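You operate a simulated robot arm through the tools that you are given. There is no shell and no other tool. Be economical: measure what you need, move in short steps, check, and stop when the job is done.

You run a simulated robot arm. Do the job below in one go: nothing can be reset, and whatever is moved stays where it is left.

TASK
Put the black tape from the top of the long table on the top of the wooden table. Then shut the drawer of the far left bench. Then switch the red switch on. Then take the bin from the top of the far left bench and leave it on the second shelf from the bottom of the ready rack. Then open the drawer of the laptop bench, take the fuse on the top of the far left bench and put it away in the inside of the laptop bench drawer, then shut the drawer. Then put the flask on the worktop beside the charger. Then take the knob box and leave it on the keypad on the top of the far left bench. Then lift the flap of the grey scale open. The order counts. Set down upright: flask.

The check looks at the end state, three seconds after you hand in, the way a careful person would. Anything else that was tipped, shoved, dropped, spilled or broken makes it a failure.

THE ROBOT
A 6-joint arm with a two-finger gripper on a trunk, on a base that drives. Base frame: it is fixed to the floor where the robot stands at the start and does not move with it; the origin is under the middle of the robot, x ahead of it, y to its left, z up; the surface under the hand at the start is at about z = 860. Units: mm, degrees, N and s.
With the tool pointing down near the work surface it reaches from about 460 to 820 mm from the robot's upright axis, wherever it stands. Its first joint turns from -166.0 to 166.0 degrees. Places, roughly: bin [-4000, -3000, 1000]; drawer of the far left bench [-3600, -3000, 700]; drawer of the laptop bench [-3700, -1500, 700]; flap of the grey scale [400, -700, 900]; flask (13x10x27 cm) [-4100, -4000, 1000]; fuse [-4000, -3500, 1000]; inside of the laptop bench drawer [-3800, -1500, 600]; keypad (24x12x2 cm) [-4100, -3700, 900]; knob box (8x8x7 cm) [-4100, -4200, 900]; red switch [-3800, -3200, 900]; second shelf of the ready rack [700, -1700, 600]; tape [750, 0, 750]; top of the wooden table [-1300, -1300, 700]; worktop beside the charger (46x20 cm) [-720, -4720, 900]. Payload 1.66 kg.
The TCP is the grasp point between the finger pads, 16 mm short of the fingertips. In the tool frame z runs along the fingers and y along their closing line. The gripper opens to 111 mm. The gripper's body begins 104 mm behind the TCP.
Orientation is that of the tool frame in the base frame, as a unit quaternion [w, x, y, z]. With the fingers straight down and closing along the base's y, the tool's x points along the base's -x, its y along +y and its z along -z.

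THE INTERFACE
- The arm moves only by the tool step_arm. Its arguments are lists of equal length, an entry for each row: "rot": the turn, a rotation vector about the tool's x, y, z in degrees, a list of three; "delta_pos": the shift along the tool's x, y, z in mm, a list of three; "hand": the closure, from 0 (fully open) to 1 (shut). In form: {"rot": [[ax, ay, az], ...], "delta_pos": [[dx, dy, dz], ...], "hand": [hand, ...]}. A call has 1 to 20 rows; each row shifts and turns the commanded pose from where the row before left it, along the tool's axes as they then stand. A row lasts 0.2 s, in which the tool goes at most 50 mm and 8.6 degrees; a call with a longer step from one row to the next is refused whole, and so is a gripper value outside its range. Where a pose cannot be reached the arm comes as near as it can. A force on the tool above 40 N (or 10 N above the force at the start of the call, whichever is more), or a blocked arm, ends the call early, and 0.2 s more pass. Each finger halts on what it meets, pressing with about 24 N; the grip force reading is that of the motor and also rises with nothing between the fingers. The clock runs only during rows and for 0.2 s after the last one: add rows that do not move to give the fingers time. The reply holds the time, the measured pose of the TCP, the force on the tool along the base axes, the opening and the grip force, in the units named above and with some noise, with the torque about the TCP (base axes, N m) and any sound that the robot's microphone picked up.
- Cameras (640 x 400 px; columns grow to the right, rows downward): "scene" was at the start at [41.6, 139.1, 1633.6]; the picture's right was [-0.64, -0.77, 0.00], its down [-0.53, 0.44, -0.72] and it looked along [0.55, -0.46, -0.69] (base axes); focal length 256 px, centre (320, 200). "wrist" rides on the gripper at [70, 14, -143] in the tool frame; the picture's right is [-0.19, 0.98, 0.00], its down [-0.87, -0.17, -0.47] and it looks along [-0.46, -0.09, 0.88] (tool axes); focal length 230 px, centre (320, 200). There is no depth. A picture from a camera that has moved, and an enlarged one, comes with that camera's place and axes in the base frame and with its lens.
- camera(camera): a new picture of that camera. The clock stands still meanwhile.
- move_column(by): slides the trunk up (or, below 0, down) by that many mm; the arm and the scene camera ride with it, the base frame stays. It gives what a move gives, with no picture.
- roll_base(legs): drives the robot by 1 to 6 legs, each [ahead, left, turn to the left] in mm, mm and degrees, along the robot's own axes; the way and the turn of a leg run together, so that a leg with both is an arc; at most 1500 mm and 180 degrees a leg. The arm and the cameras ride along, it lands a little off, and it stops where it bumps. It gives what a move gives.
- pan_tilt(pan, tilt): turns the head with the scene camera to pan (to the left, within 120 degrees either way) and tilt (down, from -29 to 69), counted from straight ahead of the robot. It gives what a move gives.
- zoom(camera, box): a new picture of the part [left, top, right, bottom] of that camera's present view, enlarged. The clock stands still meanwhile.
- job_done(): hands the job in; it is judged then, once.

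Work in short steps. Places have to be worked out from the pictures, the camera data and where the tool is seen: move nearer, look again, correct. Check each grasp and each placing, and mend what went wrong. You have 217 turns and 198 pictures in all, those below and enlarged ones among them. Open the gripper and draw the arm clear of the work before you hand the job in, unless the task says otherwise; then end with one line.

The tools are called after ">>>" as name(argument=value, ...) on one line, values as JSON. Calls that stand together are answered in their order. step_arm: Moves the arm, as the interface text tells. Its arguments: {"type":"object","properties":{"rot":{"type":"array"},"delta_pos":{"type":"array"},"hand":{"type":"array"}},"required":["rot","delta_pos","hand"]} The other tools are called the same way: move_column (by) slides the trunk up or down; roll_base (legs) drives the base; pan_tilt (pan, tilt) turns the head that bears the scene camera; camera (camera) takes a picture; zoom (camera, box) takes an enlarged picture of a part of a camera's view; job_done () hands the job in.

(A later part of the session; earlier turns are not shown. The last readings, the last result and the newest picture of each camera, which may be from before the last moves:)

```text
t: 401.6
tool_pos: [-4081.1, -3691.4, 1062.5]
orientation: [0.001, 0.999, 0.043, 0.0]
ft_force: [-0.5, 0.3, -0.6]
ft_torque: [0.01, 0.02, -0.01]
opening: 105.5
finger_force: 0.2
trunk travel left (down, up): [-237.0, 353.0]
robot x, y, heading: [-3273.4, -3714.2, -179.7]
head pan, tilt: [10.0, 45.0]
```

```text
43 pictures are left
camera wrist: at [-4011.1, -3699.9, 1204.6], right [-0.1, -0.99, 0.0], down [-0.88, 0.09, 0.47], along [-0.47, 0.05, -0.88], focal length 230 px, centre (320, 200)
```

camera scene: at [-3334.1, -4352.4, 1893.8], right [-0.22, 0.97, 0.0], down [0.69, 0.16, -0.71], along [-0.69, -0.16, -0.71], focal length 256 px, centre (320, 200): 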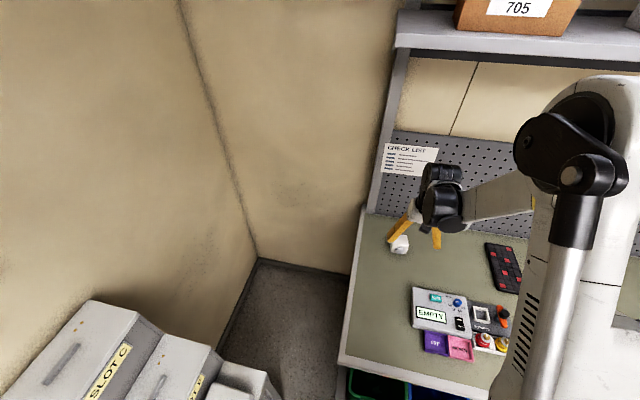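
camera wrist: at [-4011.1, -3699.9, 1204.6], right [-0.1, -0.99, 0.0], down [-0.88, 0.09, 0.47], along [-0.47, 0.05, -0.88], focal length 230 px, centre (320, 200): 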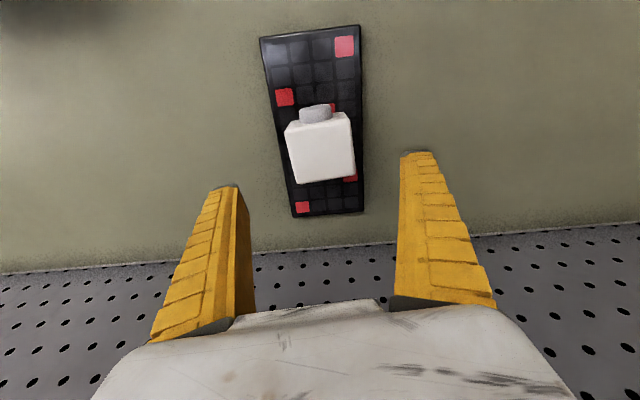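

The knob box sits squarely on the keypad. Last: the grey scale's flap, on the table by the rack. I retract and drive there by the known route.

>>> step_arm(rot=[[0, 0, 0], [0, 0, 0], [0, 0, 0], [0, 0, 0], [0, 0, 0], [0, 0, 0], [0, 0, 5]], delta_pos=[[0, 0, -40], [42, 4, -15], [42, 4, -15], [42, 4, -15], [42, 4, -15], [42, 4, -15], [35, 4, -15]], hand=[0, 0, 0, 0, 0, 0, 0])

>>> roll_base(legs=[[-905, 0, 0], [0, 0, 180], [1200, 680, 0], [675, 535, 0], [240, 750, 0], [0, 950, 0]])

>>> pan_tilt(pan=5, tilt=50)

>>> camera(camera="scene")

>>> camera(camera="wrist")

```text
t: 403.2
tool_pos: [-3833.4, -3695.2, 1192.7]
orientation: [0.001, 1.0, 0.0, 0.0]
ft_force: [0.4, 0.3, -0.1]
ft_torque: [-0.02, 0.01, -0.01]
opening: 111.1
finger_force: 0.0
trunk travel left (down, up): [-237.0, 353.0]
robot x, y, heading: [-3274.6, -3717.6, -179.7]
head pan, tilt: [10.0, 45.0]
```

```text
t: 434.3
tool_pos: [344.4, -861.9, 1191.7]
orientation: [0.001, 0.011, 1.0, 0.001]
ft_force: [-0.4, 0.4, 0.8]
ft_torque: [0.0, 0.01, 0.02]
opening: 111.3
finger_force: 0.0
trunk travel left (down, up): [-237.0, 353.0]
robot x, y, heading: [-210.3, -827.8, -0.7]
head pan, tilt: [10.0, 45.0]
```

```text
t: 434.9
tool_pos: [343.5, -860.7, 1190.7]
orientation: [-0.001, 0.01, 1.0, 0.001]
ft_force: [0.4, -0.5, 0.5]
ft_torque: [-0.01, 0.04, 0.03]
opening: 110.8
finger_force: 0.0
trunk travel left (down, up): [-237.0, 353.0]
robot x, y, heading: [-216.2, -827.8, -1.1]
head pan, tilt: [5.0, 50.0]
```

```text
42 pictures are left
camera scene: at [-156.7, -631.6, 1636.9], right [0.07, -1.0, 0.0], down [-0.76, -0.06, -0.64], along [0.64, 0.05, -0.77], focal length 256 px, centre (320, 200)
```

scene: 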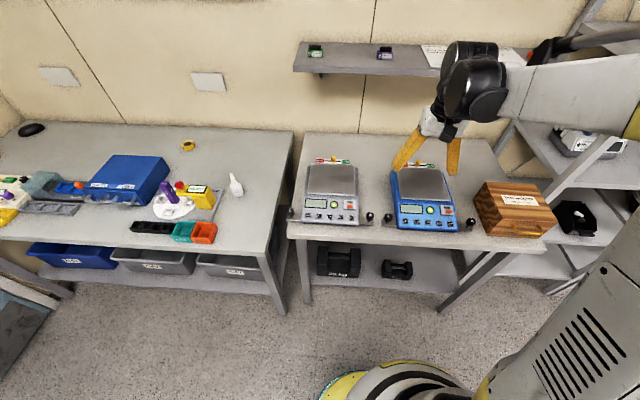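

```text
41 pictures are left
camera wrist: at [274.6, -847.4, 1333.3], right [0.21, 0.98, 0.0], down [0.86, -0.19, 0.47], along [0.46, -0.1, -0.88], focal length 230 px, centre (320, 200)
```

wrist: 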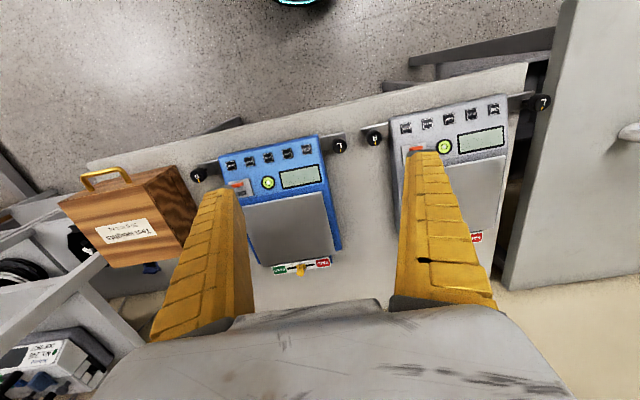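

>>> zoom(camera="scene", box=[282, 150, 378, 234])

```text
4.76 times, centred on (330, 192) of scene
camera zoom: at [-156.7, -631.6, 1636.9], right [0.07, -1.0, 0.0], down [-0.76, -0.06, -0.64], along [0.64, 0.05, -0.77], focal length 1221 px, centre (272, 238)
```

zoom: 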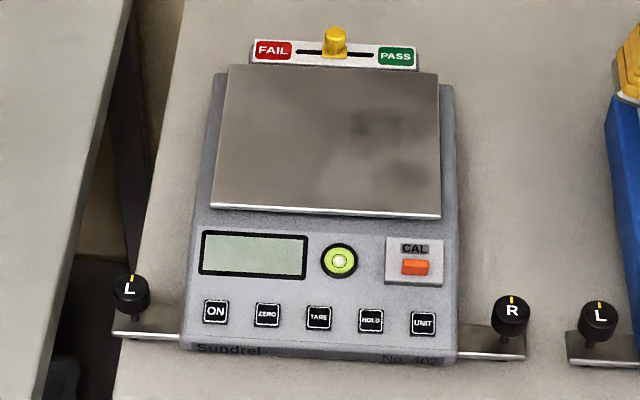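

The "flap" is the small CAL cover with an orange tab at its near edge. I move the tool to above it for a close view.

>>> step_arm(rot=[[0, 0, 0], [0, 0, 0], [0, 0, 0], [0, 0, 0], [0, 0, 0], [0, 0, 0]], delta_pos=[[-13, 28, 30], [-13, 28, 30], [-13, 28, 30], [-13, 28, 30], [-13, 28, 30], [-13, 28, 30]], hand=[0.6, 0.6, 0.6, 0.6, 0.6, 0.6])

>>> camera(camera="wrist")

>>> zoom(camera="wrist", box=[240, 80, 400, 180])

```text
t: 436.3
tool_pos: [427.6, -691.8, 1010.2]
orientation: [0.0, 0.011, 1.0, 0.001]
ft_force: [0.1, 1.0, 0.3]
ft_torque: [-0.03, 0.03, 0.0]
opening: 46.9
finger_force: 2.1
trunk travel left (down, up): [-237.0, 353.0]
robot x, y, heading: [-217.7, -829.7, -1.0]
head pan, tilt: [5.0, 50.0]
```

```text
39 pictures are left
camera wrist: at [356.7, -677.4, 1152.3], right [0.21, 0.98, 0.0], down [0.86, -0.19, 0.47], along [0.46, -0.1, -0.88], focal length 230 px, centre (320, 200)
```

wrist: 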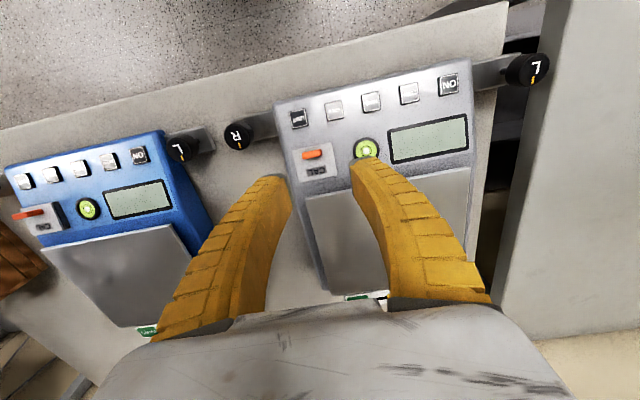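

```text
4.00 times, centred on (320, 130) of wrist
camera zoom: at [356.7, -677.4, 1152.3], right [0.21, 0.98, 0.0], down [0.86, -0.19, 0.47], along [0.46, -0.1, -0.88], focal length 920 px, centre (320, 480)
```

zoom: 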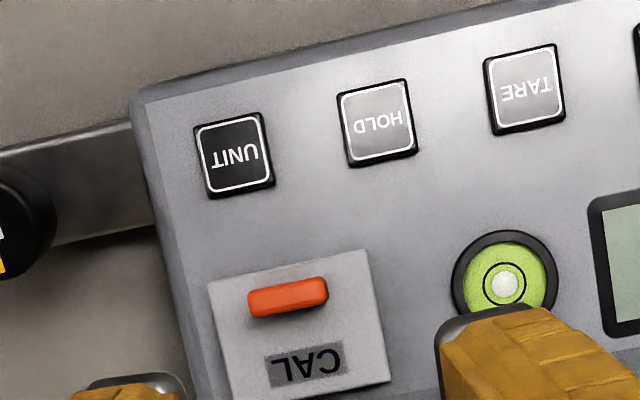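

The tab is at about (427, -699, 910), with the hinge on the far edge ~30 mm beyond. I'll pinch the tab's ends (with the fingers biased to the hinge side) and lift along an arc. First I line up and descend to just above the cover.

>>> step_arm(rot=[[0, 0, 0], [0, 0, 0], [0, 0, 0], [0, 0, 0]], delta_pos=[[-8, -7, 20], [0, 0, 30], [0, 0, 22], [0, 0, 8]], hand=[0.68, 0.68, 0.68, 0.68])

>>> camera(camera="wrist")

>>> zoom(camera="scene", box=[310, 160, 390, 230])

```text
t: 437.3
tool_pos: [433.4, -701.5, 931.7]
orientation: [0.0, 0.01, 1.0, 0.001]
ft_force: [0.1, 0.8, -0.1]
ft_torque: [-0.05, -0.02, 0.02]
opening: 38.1
finger_force: 1.9
trunk travel left (down, up): [-237.0, 353.0]
robot x, y, heading: [-212.3, -828.8, -1.0]
head pan, tilt: [5.0, 50.0]
```

```text
37 pictures are left
camera wrist: at [364.2, -687.9, 1074.0], right [0.21, 0.98, 0.0], down [0.86, -0.19, 0.47], along [0.46, -0.1, -0.88], focal length 230 px, centre (320, 200)
```

wrist: 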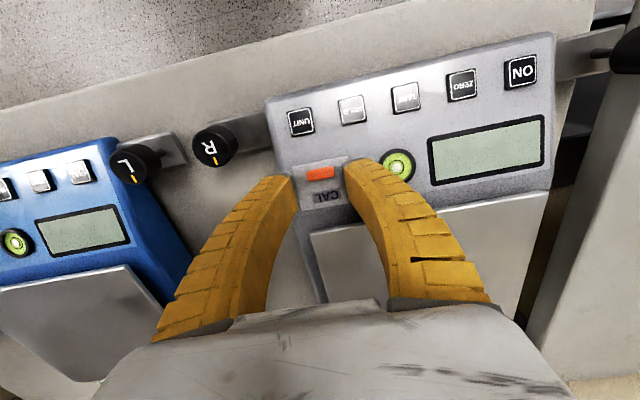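

```text
5.71 times, centred on (350, 195) of scene
camera zoom: at [-156.5, -631.6, 1636.9], right [0.07, -1.0, 0.0], down [-0.76, -0.06, -0.64], along [0.64, 0.05, -0.77], focal length 1465 px, centre (149, 229)
```

zoom: 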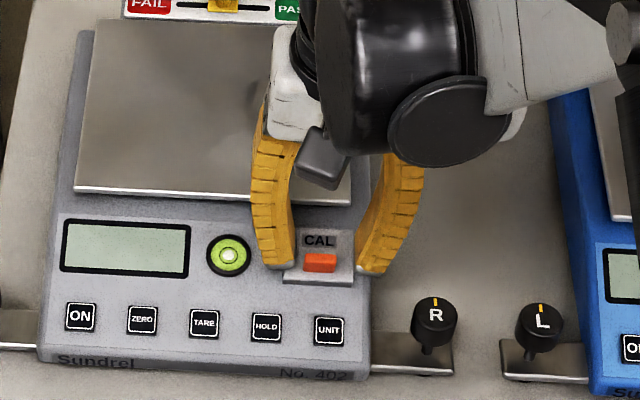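

Fingers straddle the tab. I descend in 2 mm rows to the cover surface.

>>> step_arm(rot=[[0, 0, 0], [0, 0, 0], [0, 0, 0], [0, 0, 0]], delta_pos=[[0, 0, 3], [0, 0, 2], [0, 0, 2], [0, 0, 2]], hand=[0.68, 0.68, 0.68, 0.68])

>>> zoom(camera="wrist", box=[260, 120, 380, 200])

```text
t: 438.3
tool_pos: [432.6, -699.6, 923.8]
orientation: [0.001, 0.011, 1.0, 0.002]
ft_force: [-4.4, 8.7, 18.3]
ft_torque: [0.53, -0.3, -0.02]
opening: 46.2
finger_force: 4.9
trunk travel left (down, up): [-237.0, 353.0]
robot x, y, heading: [-215.2, -834.1, -0.8]
head pan, tilt: [5.0, 50.0]
```

```text
5.00 times, centred on (320, 160) of wrist
camera zoom: at [363.0, -686.7, 1066.3], right [0.21, 0.98, 0.0], down [0.86, -0.19, 0.47], along [0.46, -0.1, -0.88], focal length 1150 px, centre (320, 400)
```

zoom: 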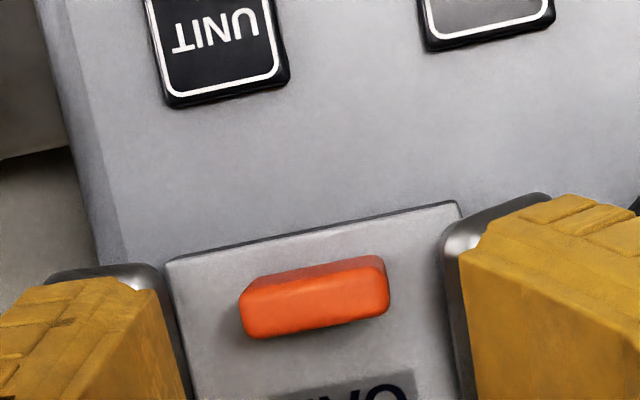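

Right fingertip is touching the panel. I ease up 2 mm and close on the tab.

>>> step_arm(rot=[[0, 0, 0], [0, 0, 0], [0, 0, 0], [0, 0, 0], [0, 0, 0]], delta_pos=[[0, -2, -2], [0, 0, -0.5], [0, 0, 0], [0, 0, 0], [0, 0, 0]], hand=[0.7, 0.8, 0.9, 1, 1])

>>> zoom(camera="wrist", box=[260, 120, 380, 200])

```text
t: 439.5
tool_pos: [431.8, -703.4, 927.9]
orientation: [0.001, 0.012, 1.0, 0.001]
ft_force: [-6.5, 4.6, 24.2]
ft_torque: [-0.21, -0.02, -0.78]
opening: 27.9
finger_force: 33.8
trunk travel left (down, up): [-237.0, 353.0]
robot x, y, heading: [-212.9, -829.9, -0.9]
head pan, tilt: [5.0, 50.0]
```

```text
5.00 times, centred on (320, 160) of wrist
camera zoom: at [362.4, -689.7, 1069.3], right [0.21, 0.98, 0.0], down [0.86, -0.19, 0.47], along [0.46, -0.1, -0.88], focal length 1150 px, centre (320, 400)
```

zoom: 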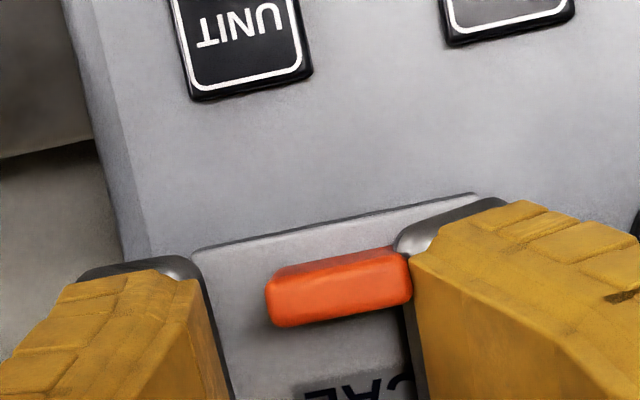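

The left fingertip caught on the cover's edge. I open slightly, rise 5 mm and close again.

>>> step_arm(rot=[[0, 0, 0], [0, 0, 0], [0, 0, 0], [0, 0, 0], [0, 0, 0], [0, 0, 0], [0, 0, 0]], delta_pos=[[0, 0, 0], [0, 0, -6], [0, 1, 0], [0, 0, 0], [0, 0, 0], [0, 0, 0], [0, 0, 0]], hand=[0.66, 0.66, 0.68, 0.75, 0.82, 0.9, 0.9])

>>> zoom(camera="wrist", box=[260, 120, 380, 200])

```text
t: 441.1
tool_pos: [432.8, -701.0, 931.6]
orientation: [0.0, 0.01, 1.0, 0.001]
ft_force: [3.5, 13.0, 1.8]
ft_torque: [0.11, -0.04, -0.13]
opening: 22.2
finger_force: 8.2
trunk travel left (down, up): [-237.0, 353.0]
robot x, y, heading: [-215.3, -829.7, -0.9]
head pan, tilt: [5.0, 50.0]
```

```text
5.00 times, centred on (320, 160) of wrist
camera zoom: at [364.0, -687.1, 1073.3], right [0.21, 0.98, 0.0], down [0.86, -0.19, 0.47], along [0.46, -0.1, -0.88], focal length 1150 px, centre (320, 400)
```

zoom: 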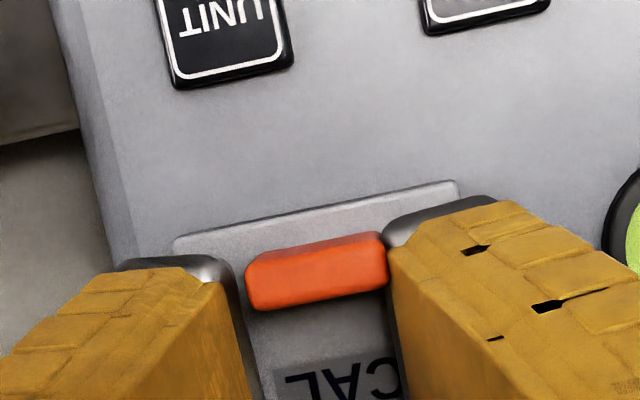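

The tab is pinched between both fingers. I grip firmly and lift along the first half of the arc.

>>> step_arm(rot=[[0, 0, 0], [0, 0, 0], [0, 0, 0], [0, 0, 0], [0, 0, 0], [0, 0, 0]], delta_pos=[[0, 0, 0], [0, 0, 0], [-1.1, 0, -8], [-3.1, 0, -7.5], [-4.9, 0, -6.4], [0, 0, 0]], hand=[1, 1, 1, 1, 1, 1])

>>> zoom(camera="wrist", box=[240, 100, 400, 200])

>>> zoom(camera="scene", box=[310, 160, 390, 230])

```text
t: 442.5
tool_pos: [443.3, -704.2, 952.8]
orientation: [0.0, 0.011, 1.0, 0.002]
ft_force: [-1.3, 0.3, 0.6]
ft_torque: [0.01, -0.03, -0.01]
opening: 0.0
finger_force: 28.1
trunk travel left (down, up): [-237.0, 353.0]
robot x, y, heading: [-215.7, -828.3, -0.8]
head pan, tilt: [5.0, 50.0]
```

```text
4.00 times, centred on (320, 150) of wrist
camera zoom: at [373.7, -689.8, 1095.7], right [0.21, 0.98, 0.0], down [0.86, -0.19, 0.47], along [0.46, -0.1, -0.88], focal length 920 px, centre (320, 400)
```

zoom: 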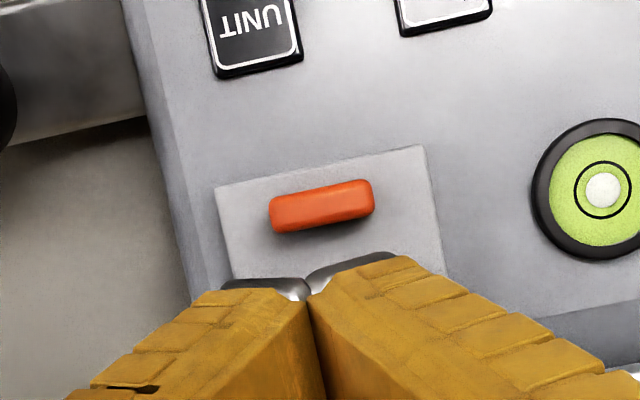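

```text
5.71 times, centred on (350, 195) of scene
camera zoom: at [-156.7, -631.8, 1636.9], right [0.07, -1.0, 0.0], down [-0.76, -0.05, -0.64], along [0.64, 0.05, -0.77], focal length 1465 px, centre (149, 229)
```

zoom: 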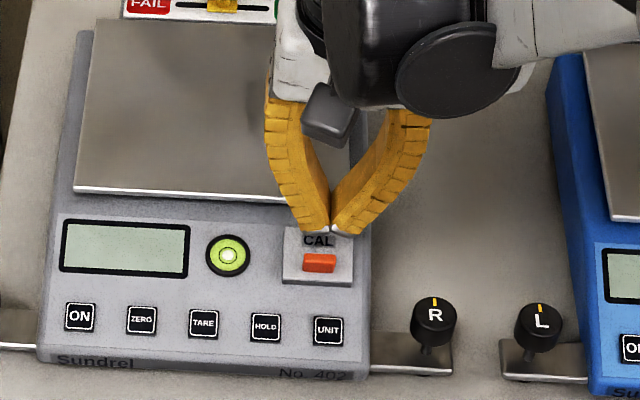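

The grip was too high and slipped off; the cover is closed again, nothing else moved. I'll retry: rise, open to only ~30 mm so both tips land on the cover, and tilt the tool 15° back so the cover has room to swing.

>>> step_arm(rot=[[0, 0, 0], [0, 7.5, 0], [0, 7.5, 0], [0, 0, 0]], delta_pos=[[7, 3.5, -20], [0, 0, 0], [0, 0, 0], [0, 0, 0]], hand=[0.75, 0.75, 0.75, 0.75])

>>> zoom(camera="wrist", box=[240, 100, 400, 200])

```text
t: 443.5
tool_pos: [434.8, -699.0, 973.4]
orientation: [-0.131, 0.011, 0.991, 0.003]
ft_force: [-0.3, 0.6, -0.5]
ft_torque: [0.0, -0.03, 0.0]
opening: 30.3
finger_force: 2.0
trunk travel left (down, up): [-237.0, 353.0]
robot x, y, heading: [-215.3, -830.5, -0.8]
head pan, tilt: [5.0, 50.0]
```

```text
4.00 times, centred on (320, 150) of wrist
camera zoom: at [404.9, -686.3, 1128.6], right [0.2, 0.98, -0.05], down [0.95, -0.19, 0.23], along [0.22, -0.09, -0.97], focal length 920 px, centre (320, 400)
```

zoom: 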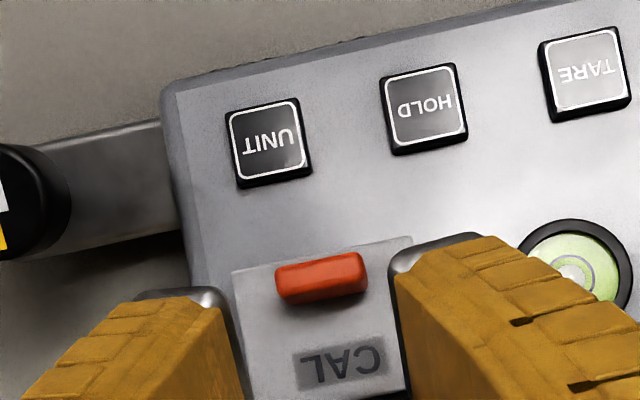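

The tilt would cost overlap with the tab, and the sideways bias already gives swing room, so I go back to vertical with this narrower opening, and descend to the cover.

>>> step_arm(rot=[[0, -7.5, 0], [0, -7.5, 0], [0, 0, 0], [0, 0, 0], [0, 0, 0], [0, 0, 0], [0, 0, 0], [0, 0, 0], [0, 0, 0]], delta_pos=[[0, 0, 0], [0, 0, 0], [2, -1, 20], [0, 0, 18], [0, 0, 5], [0, 0, 2], [0, 0, 2], [0, 0, 2], [0, 0, 1]], hand=[0.75, 0.75, 0.75, 0.75, 0.75, 0.75, 0.75, 0.75, 0.75])

>>> zoom(camera="wrist", box=[260, 120, 380, 200])

```text
t: 445.5
tool_pos: [431.8, -700.7, 925.0]
orientation: [0.001, 0.011, 1.0, 0.002]
ft_force: [-6.2, 3.1, 27.9]
ft_torque: [0.17, -0.27, -0.04]
opening: 29.4
finger_force: 0.1
trunk travel left (down, up): [-237.0, 353.0]
robot x, y, heading: [-215.0, -828.5, -0.7]
head pan, tilt: [5.0, 50.0]
```

```text
5.00 times, centred on (320, 160) of wrist
camera zoom: at [362.0, -685.9, 1066.2], right [0.21, 0.98, 0.0], down [0.86, -0.19, 0.47], along [0.46, -0.1, -0.88], focal length 1150 px, centre (320, 400)
```

zoom: 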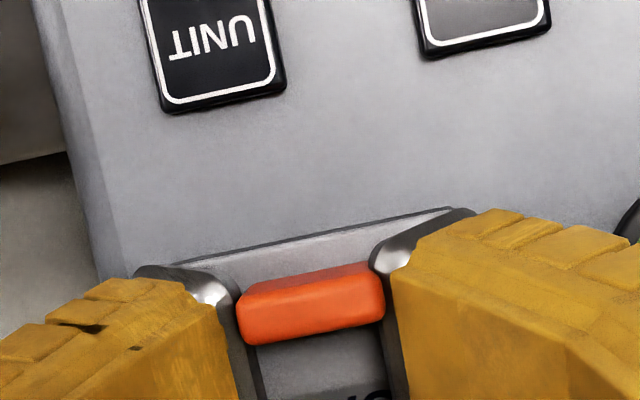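

Both tips now sit on the cover right beside the tab's ends. I ease up 1.5 mm and close firmly.

>>> step_arm(rot=[[0, 0, 0], [0, 0, 0], [0, 0, 0], [0, 0, 0]], delta_pos=[[0, 0, -1.5], [0, 0, 0], [0, 0, 0], [0, 0, 0]], hand=[0.82, 0.9, 1, 1])

>>> step_arm(rot=[[0, 0, 0], [0, 0, 0], [0, 0, 0], [0, 0, 0], [0, 0, 0]], delta_pos=[[-0.2, 0, -4], [-0.8, 0, -4], [-1.4, 0, -3.9], [-2, 0, -3.6], [-2.5, 0, -3.2]], hand=[1, 1, 1, 1, 1])

>>> zoom(camera="wrist", box=[240, 110, 400, 210])

```text
t: 446.5
tool_pos: [432.5, -698.6, 926.0]
orientation: [0.001, 0.01, 1.0, 0.0]
ft_force: [-12.7, 7.0, 18.5]
ft_torque: [0.04, 0.1, 0.02]
opening: 24.7
finger_force: 34.2
trunk travel left (down, up): [-237.0, 353.0]
robot x, y, heading: [-216.0, -830.0, -0.8]
head pan, tilt: [5.0, 50.0]
```

```text
t: 447.7
tool_pos: [442.4, -701.5, 942.4]
orientation: [0.0, 0.012, 1.0, 0.001]
ft_force: [-0.4, -1.0, 0.4]
ft_torque: [0.02, -0.05, 0.0]
opening: 0.1
finger_force: 28.4
trunk travel left (down, up): [-237.0, 353.0]
robot x, y, heading: [-215.8, -829.6, -0.8]
head pan, tilt: [5.0, 50.0]
```

```text
4.00 times, centred on (320, 160) of wrist
camera zoom: at [372.3, -687.0, 1084.5], right [0.21, 0.98, 0.0], down [0.86, -0.19, 0.47], along [0.46, -0.1, -0.88], focal length 920 px, centre (320, 360)
```

zoom: 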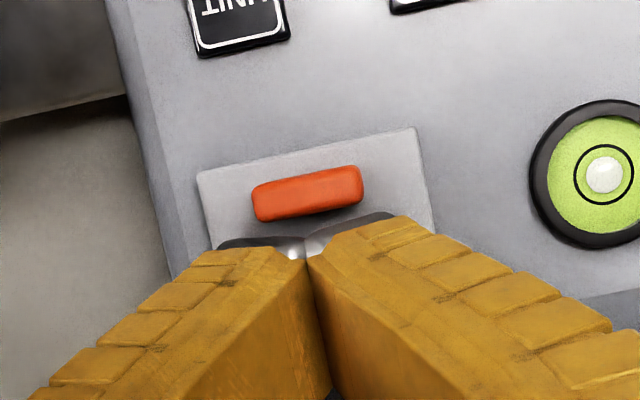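

It slid off because only the rounded finger edge held the tab. This time I centre the fingers on the tab in x too, and while lifting I'll tilt the tool back together with the cover.

>>> step_arm(rot=[[0, 0, 0], [0, 0, 0], [0, 0, 0], [0, 0, 0], [0, 0, 0], [0, 0, 0], [0, 0, 0]], delta_pos=[[0, 0, -12], [16, 1, 0], [0, 0, 18], [0, 0, 6], [0, 0, 2], [0, 0, 2], [0, 0, 1.5]], hand=[0.75, 0.75, 0.75, 0.75, 0.75, 0.75, 0.75])

>>> zoom(camera="wrist", box=[260, 120, 380, 200])

```text
t: 449.3
tool_pos: [424.1, -698.5, 926.3]
orientation: [0.0, 0.01, 1.0, 0.001]
ft_force: [-4.7, -0.8, 15.2]
ft_torque: [0.01, -0.1, -0.02]
opening: 28.2
finger_force: 0.1
trunk travel left (down, up): [-237.0, 353.0]
robot x, y, heading: [-219.1, -824.9, -0.9]
head pan, tilt: [5.0, 50.0]
```

```text
5.00 times, centred on (320, 160) of wrist
camera zoom: at [353.9, -685.2, 1068.0], right [0.21, 0.98, 0.0], down [0.86, -0.19, 0.47], along [0.46, -0.1, -0.88], focal length 1150 px, centre (320, 400)
```

zoom: 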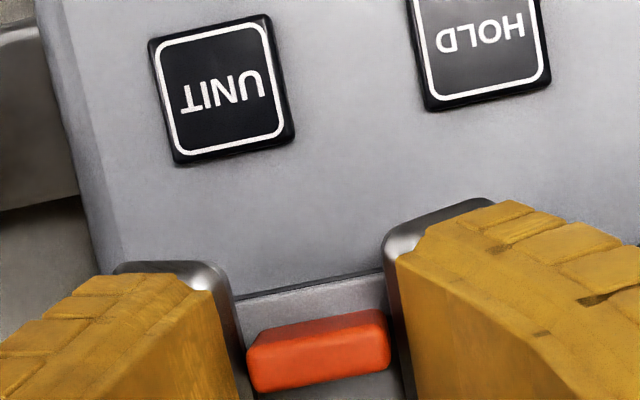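

The tab is now well inside both fingers. I ease up 1 mm and close.

>>> step_arm(rot=[[0, 0, 0], [0, 0, 0], [0, 0, 0], [0, 0, 0]], delta_pos=[[0, 0, -1], [0, 0, 0], [0, 0, 0], [0, 0, 0]], hand=[0.82, 0.9, 1, 1])

>>> step_arm(rot=[[0, 5, 0], [0, 5, 0], [0, 5, 0]], delta_pos=[[-1.6, 0, -2.9], [-1.6, 0, -2.8], [-1.6, 0, -2.8]], hand=[1, 1, 1])

>>> zoom(camera="wrist", box=[240, 110, 400, 210])

```text
t: 450.3
tool_pos: [423.0, -698.2, 926.2]
orientation: [0.0, 0.011, 1.0, 0.001]
ft_force: [-10.3, 1.4, 5.5]
ft_torque: [0.02, 0.22, 0.02]
opening: 19.1
finger_force: 33.9
trunk travel left (down, up): [-237.0, 353.0]
robot x, y, heading: [-211.3, -831.4, -0.9]
head pan, tilt: [5.0, 50.0]
```

```text
t: 451.1
tool_pos: [429.2, -698.4, 936.4]
orientation: [-0.131, 0.011, 0.991, 0.002]
ft_force: [-33.9, -4.2, -12.3]
ft_torque: [0.05, 0.92, -0.06]
opening: 18.5
finger_force: 34.2
trunk travel left (down, up): [-237.0, 353.0]
robot x, y, heading: [-214.7, -829.2, -1.0]
head pan, tilt: [5.0, 50.0]
```

```text
4.00 times, centred on (320, 160) of wrist
camera zoom: at [397.9, -686.0, 1091.1], right [0.2, 0.98, -0.05], down [0.95, -0.19, 0.23], along [0.22, -0.09, -0.97], focal length 920 px, centre (320, 360)
```

zoom: 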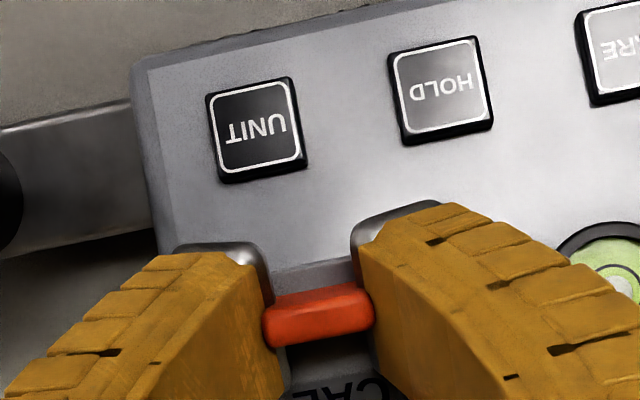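

It holds: the tab is lifting, but I'm pushing too much toward the hinge (34 N). I relax that and continue with more upward motion.

>>> step_arm(rot=[[0, 0, 0], [0, 5, 0], [0, 5, 0]], delta_pos=[[3, 0, -1.2], [-0.5, 0, -2.8], [-0.5, 0, -2.8]], hand=[1, 1, 1])

>>> zoom(camera="wrist", box=[240, 110, 400, 210])

```text
t: 451.9
tool_pos: [430.6, -698.5, 941.3]
orientation: [-0.216, 0.01, 0.976, 0.003]
ft_force: [0.0, -1.2, -4.3]
ft_torque: [-0.08, 0.06, 0.01]
opening: 16.9
finger_force: 33.9
trunk travel left (down, up): [-237.0, 353.0]
robot x, y, heading: [-213.5, -825.9, -1.0]
head pan, tilt: [5.0, 50.0]
```

```text
4.00 times, centred on (320, 160) of wrist
camera zoom: at [428.7, -686.6, 1099.4], right [0.19, 0.98, -0.08], down [0.98, -0.19, 0.06], along [0.05, -0.09, -0.99], focal length 920 px, centre (320, 360)
```

zoom: 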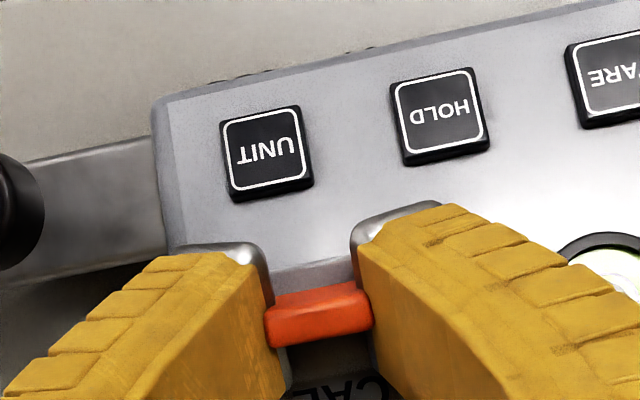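

Force is near zero now and the cover follows the tool. I continue the arc with a slightly larger radius.

>>> step_arm(rot=[[0, 5, 0], [0, 5, 0], [0, 5, 0]], delta_pos=[[-1, 0, -3.3], [-1, 0, -3.3], [-1, 0, -3.3]], hand=[1, 1, 1])

>>> zoom(camera="scene", box=[310, 160, 390, 230])

```text
t: 452.7
tool_pos: [433.1, -698.3, 945.6]
orientation: [-0.225, 0.013, 0.974, 0.01]
ft_force: [-3.4, -23.4, -6.2]
ft_torque: [-0.1, 0.23, -0.02]
opening: 14.0
finger_force: 34.3
out of reach, approached as far as the arm can: row 1, 2, 3
trunk travel left (down, up): [-237.0, 353.0]
robot x, y, heading: [-212.6, -829.6, -0.6]
head pan, tilt: [5.0, 50.0]
```

```text
5.71 times, centred on (350, 195) of scene
camera zoom: at [-156.3, -634.4, 1637.3], right [0.07, -1.0, 0.0], down [-0.76, -0.05, -0.64], along [0.64, 0.05, -0.77], focal length 1465 px, centre (149, 229)
```

zoom: 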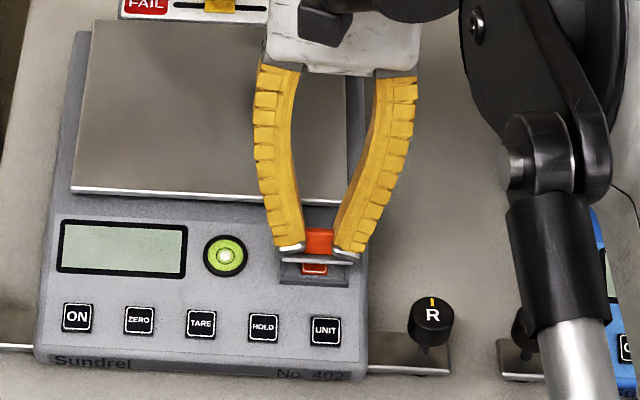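

The cover is rising (the recess beneath shows) and I'm at the wrist's tilt limit. I'll continue by translating only: up and toward the hinge.

>>> move_column(by=1)

>>> step_arm(rot=[[0, 0, 0], [0, 0, 0], [0, 0, 0], [0, 0, 0]], delta_pos=[[-1.2, 0, -4.2], [-1.6, 0, -4.2], [-2, 0, -4], [-2.4, 0, -3.6]], hand=[1, 1, 1, 1])

>>> zoom(camera="scene", box=[310, 160, 390, 230])

```text
t: 453.2
tool_pos: [434.5, -698.5, 946.0]
orientation: [-0.224, 0.013, 0.974, 0.012]
ft_force: [-1.1, -28.3, -11.0]
ft_torque: [-0.12, 0.23, 0.0]
opening: 13.6
finger_force: 34.2
trunk travel left (down, up): [-238.0, 352.0]
robot x, y, heading: [-213.2, -830.5, -0.8]
head pan, tilt: [5.0, 50.0]
```

```text
t: 454.2
tool_pos: [446.3, -692.6, 958.3]
orientation: [-0.223, 0.01, 0.975, 0.011]
ft_force: [-0.6, -0.3, -0.4]
ft_torque: [0.02, 0.03, -0.05]
opening: 0.0
finger_force: 28.7
trunk travel left (down, up): [-238.0, 352.0]
robot x, y, heading: [-215.8, -826.9, -0.6]
head pan, tilt: [5.0, 50.0]
```

```text
5.71 times, centred on (350, 195) of scene
camera zoom: at [-156.4, -630.4, 1637.9], right [0.07, -1.0, 0.0], down [-0.76, -0.06, -0.64], along [0.64, 0.05, -0.77], focal length 1465 px, centre (149, 229)
```

zoom: 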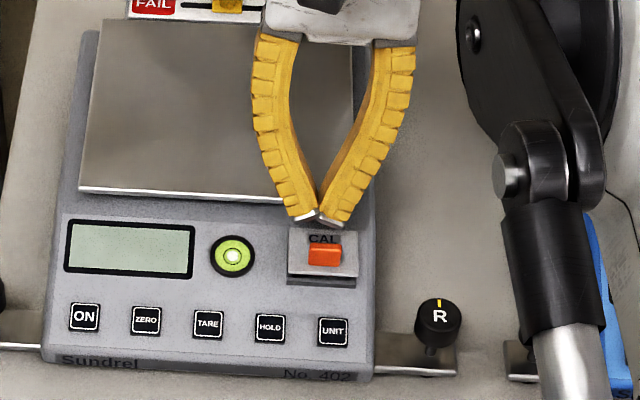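

The tab slipped, but the cover seems to have stayed partly open (friction hinge). I straighten the tool, move back and look closely.

>>> step_arm(rot=[[0, 0, 0], [0, -8.5, 0], [0, -8.5, 0], [0, -8.5, 0], [0, 0, 0]], delta_pos=[[0, 0, -25], [0, 0, 0], [0, 0, 0], [0, 0, 0], [40, -5, 0]], hand=[1, 1, 1, 1, 1])

>>> zoom(camera="wrist", box=[240, 90, 400, 190])

>>> zoom(camera="scene", box=[330, 180, 380, 222])

```text
t: 455.4
tool_pos: [415.8, -701.5, 980.5]
orientation: [-0.002, 0.014, 1.0, 0.007]
ft_force: [-0.6, 0.8, 0.6]
ft_torque: [0.0, -0.02, 0.04]
opening: 0.0
finger_force: 28.0
trunk travel left (down, up): [-238.0, 352.0]
robot x, y, heading: [-215.4, -827.4, -0.9]
head pan, tilt: [5.0, 50.0]
```

```text
4.00 times, centred on (320, 140) of wrist
camera zoom: at [346.7, -688.6, 1122.9], right [0.22, 0.98, 0.01], down [0.86, -0.2, 0.47], along [0.46, -0.09, -0.89], focal length 920 px, centre (320, 440)
```

zoom: 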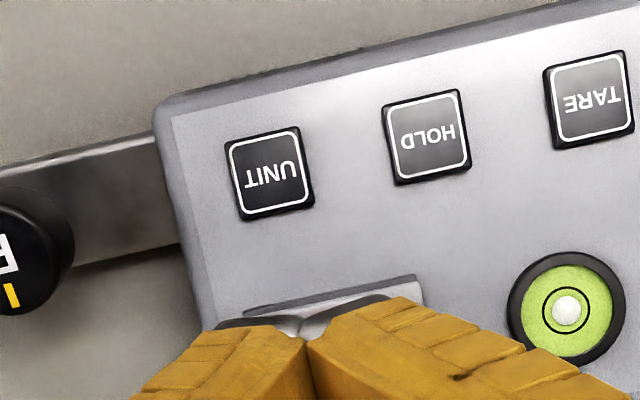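

```text
9.52 times, centred on (355, 201) of scene
camera zoom: at [-157.8, -631.8, 1638.0], right [0.07, -1.0, 0.0], down [-0.76, -0.06, -0.64], along [0.64, 0.05, -0.77], focal length 2441 px, centre (-13, 190)
```

zoom: 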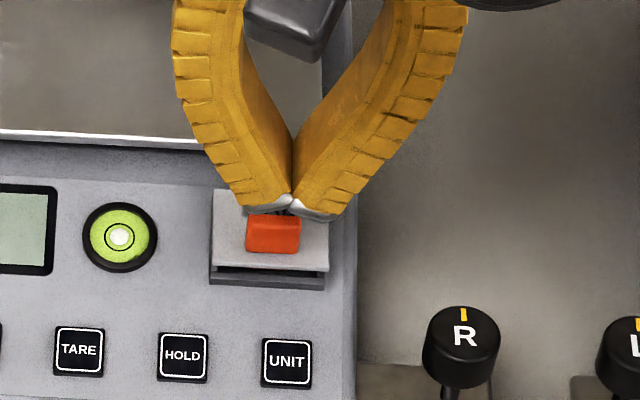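

The cover is resting about 10° open. I pinch the tab again, tool tilted to match, fingers biased 4 mm to the hinge side.

>>> step_arm(rot=[[0, 0, 0], [0, 8.5, 0], [0, 0, 0], [0, 0, 0], [0, 0, 0], [0, 0, 0]], delta_pos=[[-15.5, 1.5, 20], [0, 0, 0], [-2.2, 0, 14.8], [-0.9, 0, 5.9], [-0.6, 0, 4], [-0.3, 0, 2]], hand=[0.75, 0.75, 0.75, 0.75, 0.75, 0.75])

>>> zoom(camera="wrist", box=[250, 110, 390, 200])

```text
t: 456.8
tool_pos: [431.1, -699.3, 933.3]
orientation: [-0.077, 0.013, 0.997, 0.009]
ft_force: [-0.4, -0.2, -0.1]
ft_torque: [0.0, -0.01, -0.01]
opening: 30.6
finger_force: 1.3
trunk travel left (down, up): [-238.0, 352.0]
robot x, y, heading: [-215.6, -827.4, -0.8]
head pan, tilt: [5.0, 50.0]
```

```text
4.44 times, centred on (320, 155) of wrist
camera zoom: at [385.2, -687.5, 1084.3], right [0.21, 0.98, -0.02], down [0.92, -0.2, 0.33], along [0.32, -0.08, -0.94], focal length 1022 px, centre (320, 400)
```

zoom: 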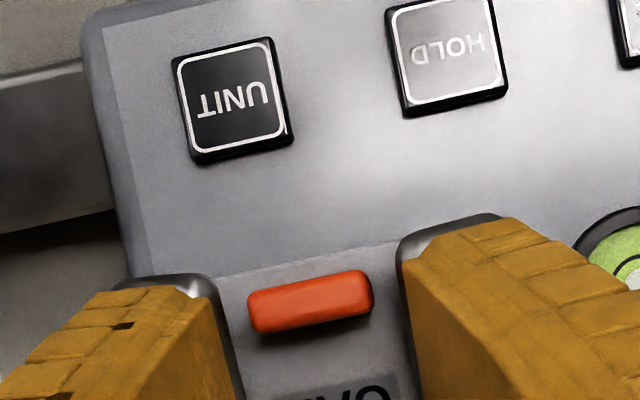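

>>> step_arm(rot=[[0, 0, 0], [0, 0, 0], [0, 0, 0]], delta_pos=[[-0.3, 0, 2], [-0.3, 0, 2], [-0.3, 0, 2]], hand=[0.75, 0.75, 0.75])

>>> step_arm(rot=[[0, 0, 0], [0, 0, 0], [0, 0, 0], [0, 0, 0]], delta_pos=[[0, 0, -0.5], [0, 0, 0], [0, 0, 0], [0, 0, 0]], hand=[0.82, 0.9, 1, 1])

>>> zoom(camera="wrist", box=[250, 110, 390, 200])

```text
t: 457.6
tool_pos: [431.7, -698.9, 928.7]
orientation: [-0.077, 0.012, 0.997, 0.009]
ft_force: [-4.2, -0.5, 21.7]
ft_torque: [0.0, -0.13, -0.01]
opening: 28.2
finger_force: 0.0
trunk travel left (down, up): [-238.0, 352.0]
robot x, y, heading: [-217.4, -830.8, -1.0]
head pan, tilt: [5.0, 50.0]
```

```text
t: 458.6
tool_pos: [430.7, -698.3, 929.1]
orientation: [-0.076, 0.012, 0.997, 0.009]
ft_force: [-10.6, -1.7, 16.6]
ft_torque: [0.04, 0.12, 0.06]
opening: 19.8
finger_force: 34.0
trunk travel left (down, up): [-238.0, 352.0]
robot x, y, heading: [-215.3, -830.0, -0.4]
head pan, tilt: [5.0, 50.0]
```

```text
4.44 times, centred on (320, 155) of wrist
camera zoom: at [384.2, -687.6, 1080.3], right [0.21, 0.98, -0.01], down [0.92, -0.2, 0.33], along [0.32, -0.08, -0.94], focal length 1022 px, centre (320, 400)
```

zoom: 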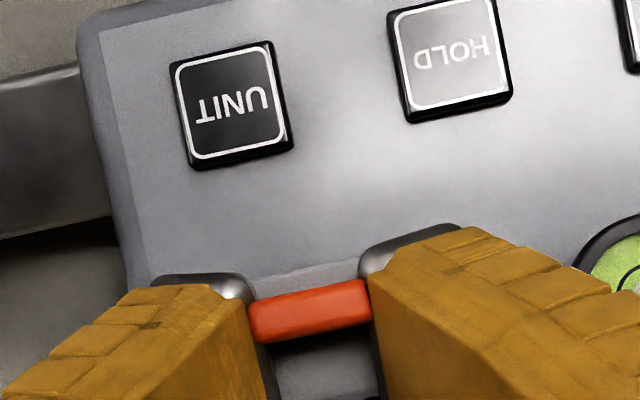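

Good grip (19.8 mm). I lift with tilting to about 23°, then continue by translation along the arc in small rows.

>>> step_arm(rot=[[0, 5, 0], [0, 5, 0], [0, 4.5, 0]], delta_pos=[[-0.7, 0, -2.9], [-0.7, 0, -2.8], [-0.7, 0, -2.6]], hand=[1, 1, 1])

>>> step_arm(rot=[[0, 0, 0], [0, 0, 0], [0, 0, 0]], delta_pos=[[-0.6, 0, -2.8], [-0.9, 0, -2.8], [-1.2, 0, -2.7]], hand=[1, 1, 1])

>>> zoom(camera="scene", box=[330, 180, 380, 222])

```text
t: 459.4
tool_pos: [435.3, -699.6, 937.2]
orientation: [-0.202, 0.012, 0.979, 0.009]
ft_force: [-9.6, 4.0, 14.6]
ft_torque: [0.05, -0.09, 0.04]
opening: 16.1
finger_force: 33.7
trunk travel left (down, up): [-238.0, 352.0]
robot x, y, heading: [-214.4, -831.6, -0.8]
head pan, tilt: [5.0, 50.0]
```

```text
t: 460.2
tool_pos: [443.4, -699.8, 941.5]
orientation: [-0.202, 0.013, 0.979, 0.01]
ft_force: [0.5, 0.1, -0.3]
ft_torque: [0.02, 0.07, 0.02]
opening: 0.0
finger_force: 28.3
trunk travel left (down, up): [-238.0, 352.0]
robot x, y, heading: [-213.8, -828.3, -1.0]
head pan, tilt: [5.0, 50.0]
```

```text
9.52 times, centred on (355, 201) of scene
camera zoom: at [-154.8, -631.9, 1637.9], right [0.07, -1.0, 0.0], down [-0.76, -0.05, -0.64], along [0.64, 0.05, -0.77], focal length 2441 px, centre (-13, 190)
```

zoom: 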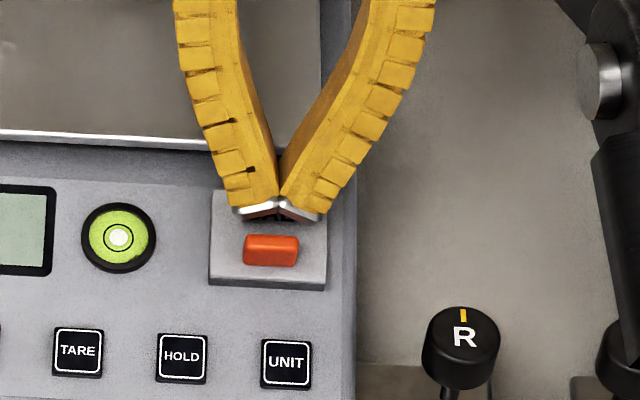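

That bias slipped again; the earlier attempt with the fingers centred at x≈424 was the one that held. I repeat exactly that: vertical tool at (424, -698.5, 926), close, then follow the same path to ~25°.

>>> step_arm(rot=[[0, 0, 0], [0, -8, 0], [0, -8, 0], [0, -7.4, 0], [0, 0, 0], [0, 0, 0], [0, 0, 0], [0, 0, 0], [0, 0, 0]], delta_pos=[[0, 0, -15], [0, 0, 0], [0, 0, 0], [0, 0, 0], [25.5, 1.3, 0], [0, 0, 15], [0, 0, 8], [0, 0, 3], [0, 0, 2]], hand=[0.75, 0.75, 0.75, 0.75, 0.75, 0.75, 0.75, 0.75, 0.75])

```text
t: 462.2
tool_pos: [421.2, -698.1, 928.1]
orientation: [0.0, 0.014, 1.0, 0.007]
ft_force: [-3.1, -0.7, 11.2]
ft_torque: [-0.06, 0.0, 0.02]
opening: 26.5
finger_force: 0.0
trunk travel left (down, up): [-238.0, 352.0]
robot x, y, heading: [-215.4, -828.8, -1.0]
head pan, tilt: [5.0, 50.0]
```

>>> step_arm(rot=[[0, 0, 0], [0, 0, 0], [0, 0, 0], [0, 0, 0], [0, 0, 0]], delta_pos=[[-1.5, 0, 1], [0, 0, 0], [0, 0, 0], [0, 0, 0], [0, 0, 0]], hand=[0.78, 0.85, 0.92, 1, 1])

>>> step_arm(rot=[[0, 5, 0], [0, 5, 0], [0, 5, 0]], delta_pos=[[-1.0, 0, -2.9], [-0.9, 0, -2.9], [-0.8, 0, -2.8]], hand=[1, 1, 1])

>>> step_arm(rot=[[0, 4.5, 0], [0, 4.5, 0]], delta_pos=[[-0.5, 0, -2.8], [-0.5, 0, -2.8]], hand=[1, 1])

>>> zoom(camera="scene", box=[330, 180, 380, 222])

```text
t: 463.4
tool_pos: [423.7, -697.9, 926.9]
orientation: [0.001, 0.014, 1.0, 0.007]
ft_force: [1.0, -7.5, 13.2]
ft_torque: [-0.07, -0.32, -0.04]
opening: 16.7
finger_force: 33.7
trunk travel left (down, up): [-238.0, 352.0]
robot x, y, heading: [-210.2, -829.8, -0.8]
head pan, tilt: [5.0, 50.0]
```

```text
t: 464.2
tool_pos: [426.8, -698.3, 935.0]
orientation: [-0.131, 0.012, 0.991, 0.009]
ft_force: [-5.9, -13.3, 1.9]
ft_torque: [-0.18, 0.04, 0.02]
opening: 16.8
finger_force: 34.2
trunk travel left (down, up): [-238.0, 352.0]
robot x, y, heading: [-217.4, -827.5, -1.1]
head pan, tilt: [5.0, 50.0]
```

```text
t: 464.8
tool_pos: [430.8, -699.1, 940.2]
orientation: [-0.208, 0.013, 0.978, 0.011]
ft_force: [-7.4, -14.8, -10.1]
ft_torque: [-0.1, 0.39, 0.03]
opening: 16.0
finger_force: 34.0
trunk travel left (down, up): [-238.0, 352.0]
robot x, y, heading: [-212.6, -828.4, -0.8]
head pan, tilt: [5.0, 50.0]
```

```text
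9.52 times, centred on (355, 201) of scene
camera zoom: at [-156.7, -633.2, 1638.0], right [0.07, -1.0, 0.0], down [-0.76, -0.05, -0.64], along [0.64, 0.05, -0.77], focal length 2441 px, centre (-13, 190)
```

zoom: 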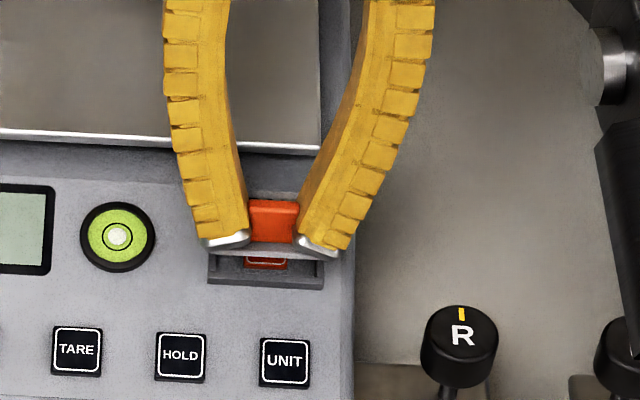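

Held at about 30° open, with the recess showing. I follow the tangent a few more millimetres.

>>> step_arm(rot=[[0, 0, 0], [0, 0, 0]], delta_pos=[[-0.3, 0, -2.9], [-0.5, 0, -2.9]], hand=[1, 1])

```text
t: 465.4
tool_pos: [433.4, -700.0, 946.5]
orientation: [-0.208, 0.012, 0.978, 0.011]
ft_force: [-9.1, -11.9, -11.2]
ft_torque: [-0.06, 0.53, -0.03]
opening: 12.3
finger_force: 34.8
trunk travel left (down, up): [-238.0, 352.0]
robot x, y, heading: [-214.3, -826.2, -1.1]
head pan, tilt: [5.0, 50.0]
```

The tips are starting to slide, so I gently release here, rise, and see whether the cover stays up.

>>> step_arm(rot=[[0, 0, 0], [0, 0, 0], [0, 0, 0], [0, 0, 0]], delta_pos=[[0, 0, 0], [0, 0, 0], [0, 0, -15], [0, 0, -30]], hand=[0.8, 0.6, 0.6, 0.6])

>>> zoom(camera="scene", box=[330, 180, 380, 222])

```text
t: 466.4
tool_pos: [452.6, -699.5, 987.9]
orientation: [-0.208, 0.013, 0.978, 0.01]
ft_force: [-0.8, 1.2, -0.5]
ft_torque: [0.0, 0.0, 0.04]
opening: 46.5
finger_force: 1.4
trunk travel left (down, up): [-238.0, 352.0]
robot x, y, heading: [-217.3, -824.9, -0.9]
head pan, tilt: [5.0, 50.0]
```

```text
9.52 times, centred on (355, 201) of scene
camera zoom: at [-156.8, -631.7, 1638.0], right [0.07, -1.0, 0.0], down [-0.76, -0.06, -0.64], along [0.64, 0.05, -0.77], focal length 2441 px, centre (-13, 190)
```

zoom: 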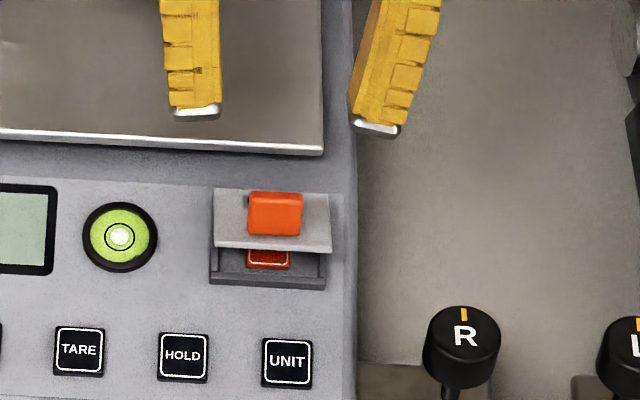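

The cover stays where it is left (about 20–30° open). Now I can push it from underneath: I close the fingers, tilt the tool 20° forward, and come down just in front of the cover's raised edge (keeping above the UNIT key).

>>> step_arm(rot=[[0, 0, 0], [0, 0, 0], [0, -7.4, 0], [0, -7.4, 0], [0, -7.4, 0], [0, -7.4, 0], [0, -7.4, 0], [0, -7.0, 0], [0, 0, 0]], delta_pos=[[29, 0, 13], [30, 0, 13], [0, 0, 0], [0, 0, 0], [0, 0, 0], [0, 0, 0], [0, 0, 0], [0, 0, 0], [0, 0, 0]], hand=[0.8, 1, 1, 1, 1, 1, 1, 1, 1])

>>> zoom(camera="wrist", box=[220, 90, 420, 215])

```text
t: 468.4
tool_pos: [387.7, -697.5, 985.9]
orientation: [0.174, 0.014, 0.985, 0.005]
ft_force: [-0.6, 0.1, 0.2]
ft_torque: [-0.01, 0.01, 0.01]
opening: 0.0
finger_force: 24.0
trunk travel left (down, up): [-238.0, 352.0]
robot x, y, heading: [-217.7, -827.9, -1.2]
head pan, tilt: [5.0, 50.0]
```

```text
3.20 times, centred on (320, 152) of wrist
camera zoom: at [273.5, -683.0, 1095.7], right [0.21, 0.98, 0.08], down [0.65, -0.2, 0.74], along [0.74, -0.1, -0.67], focal length 736 px, centre (320, 352)
```

zoom: 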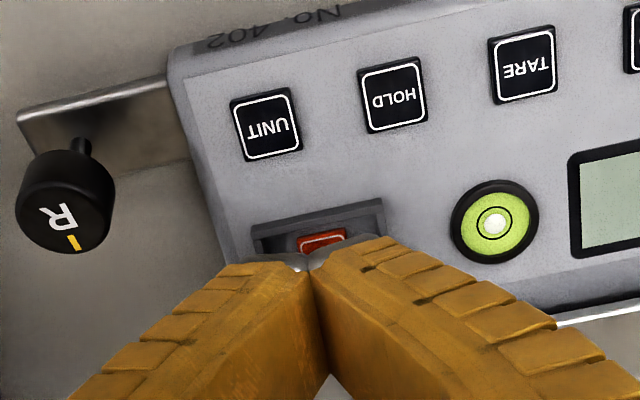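

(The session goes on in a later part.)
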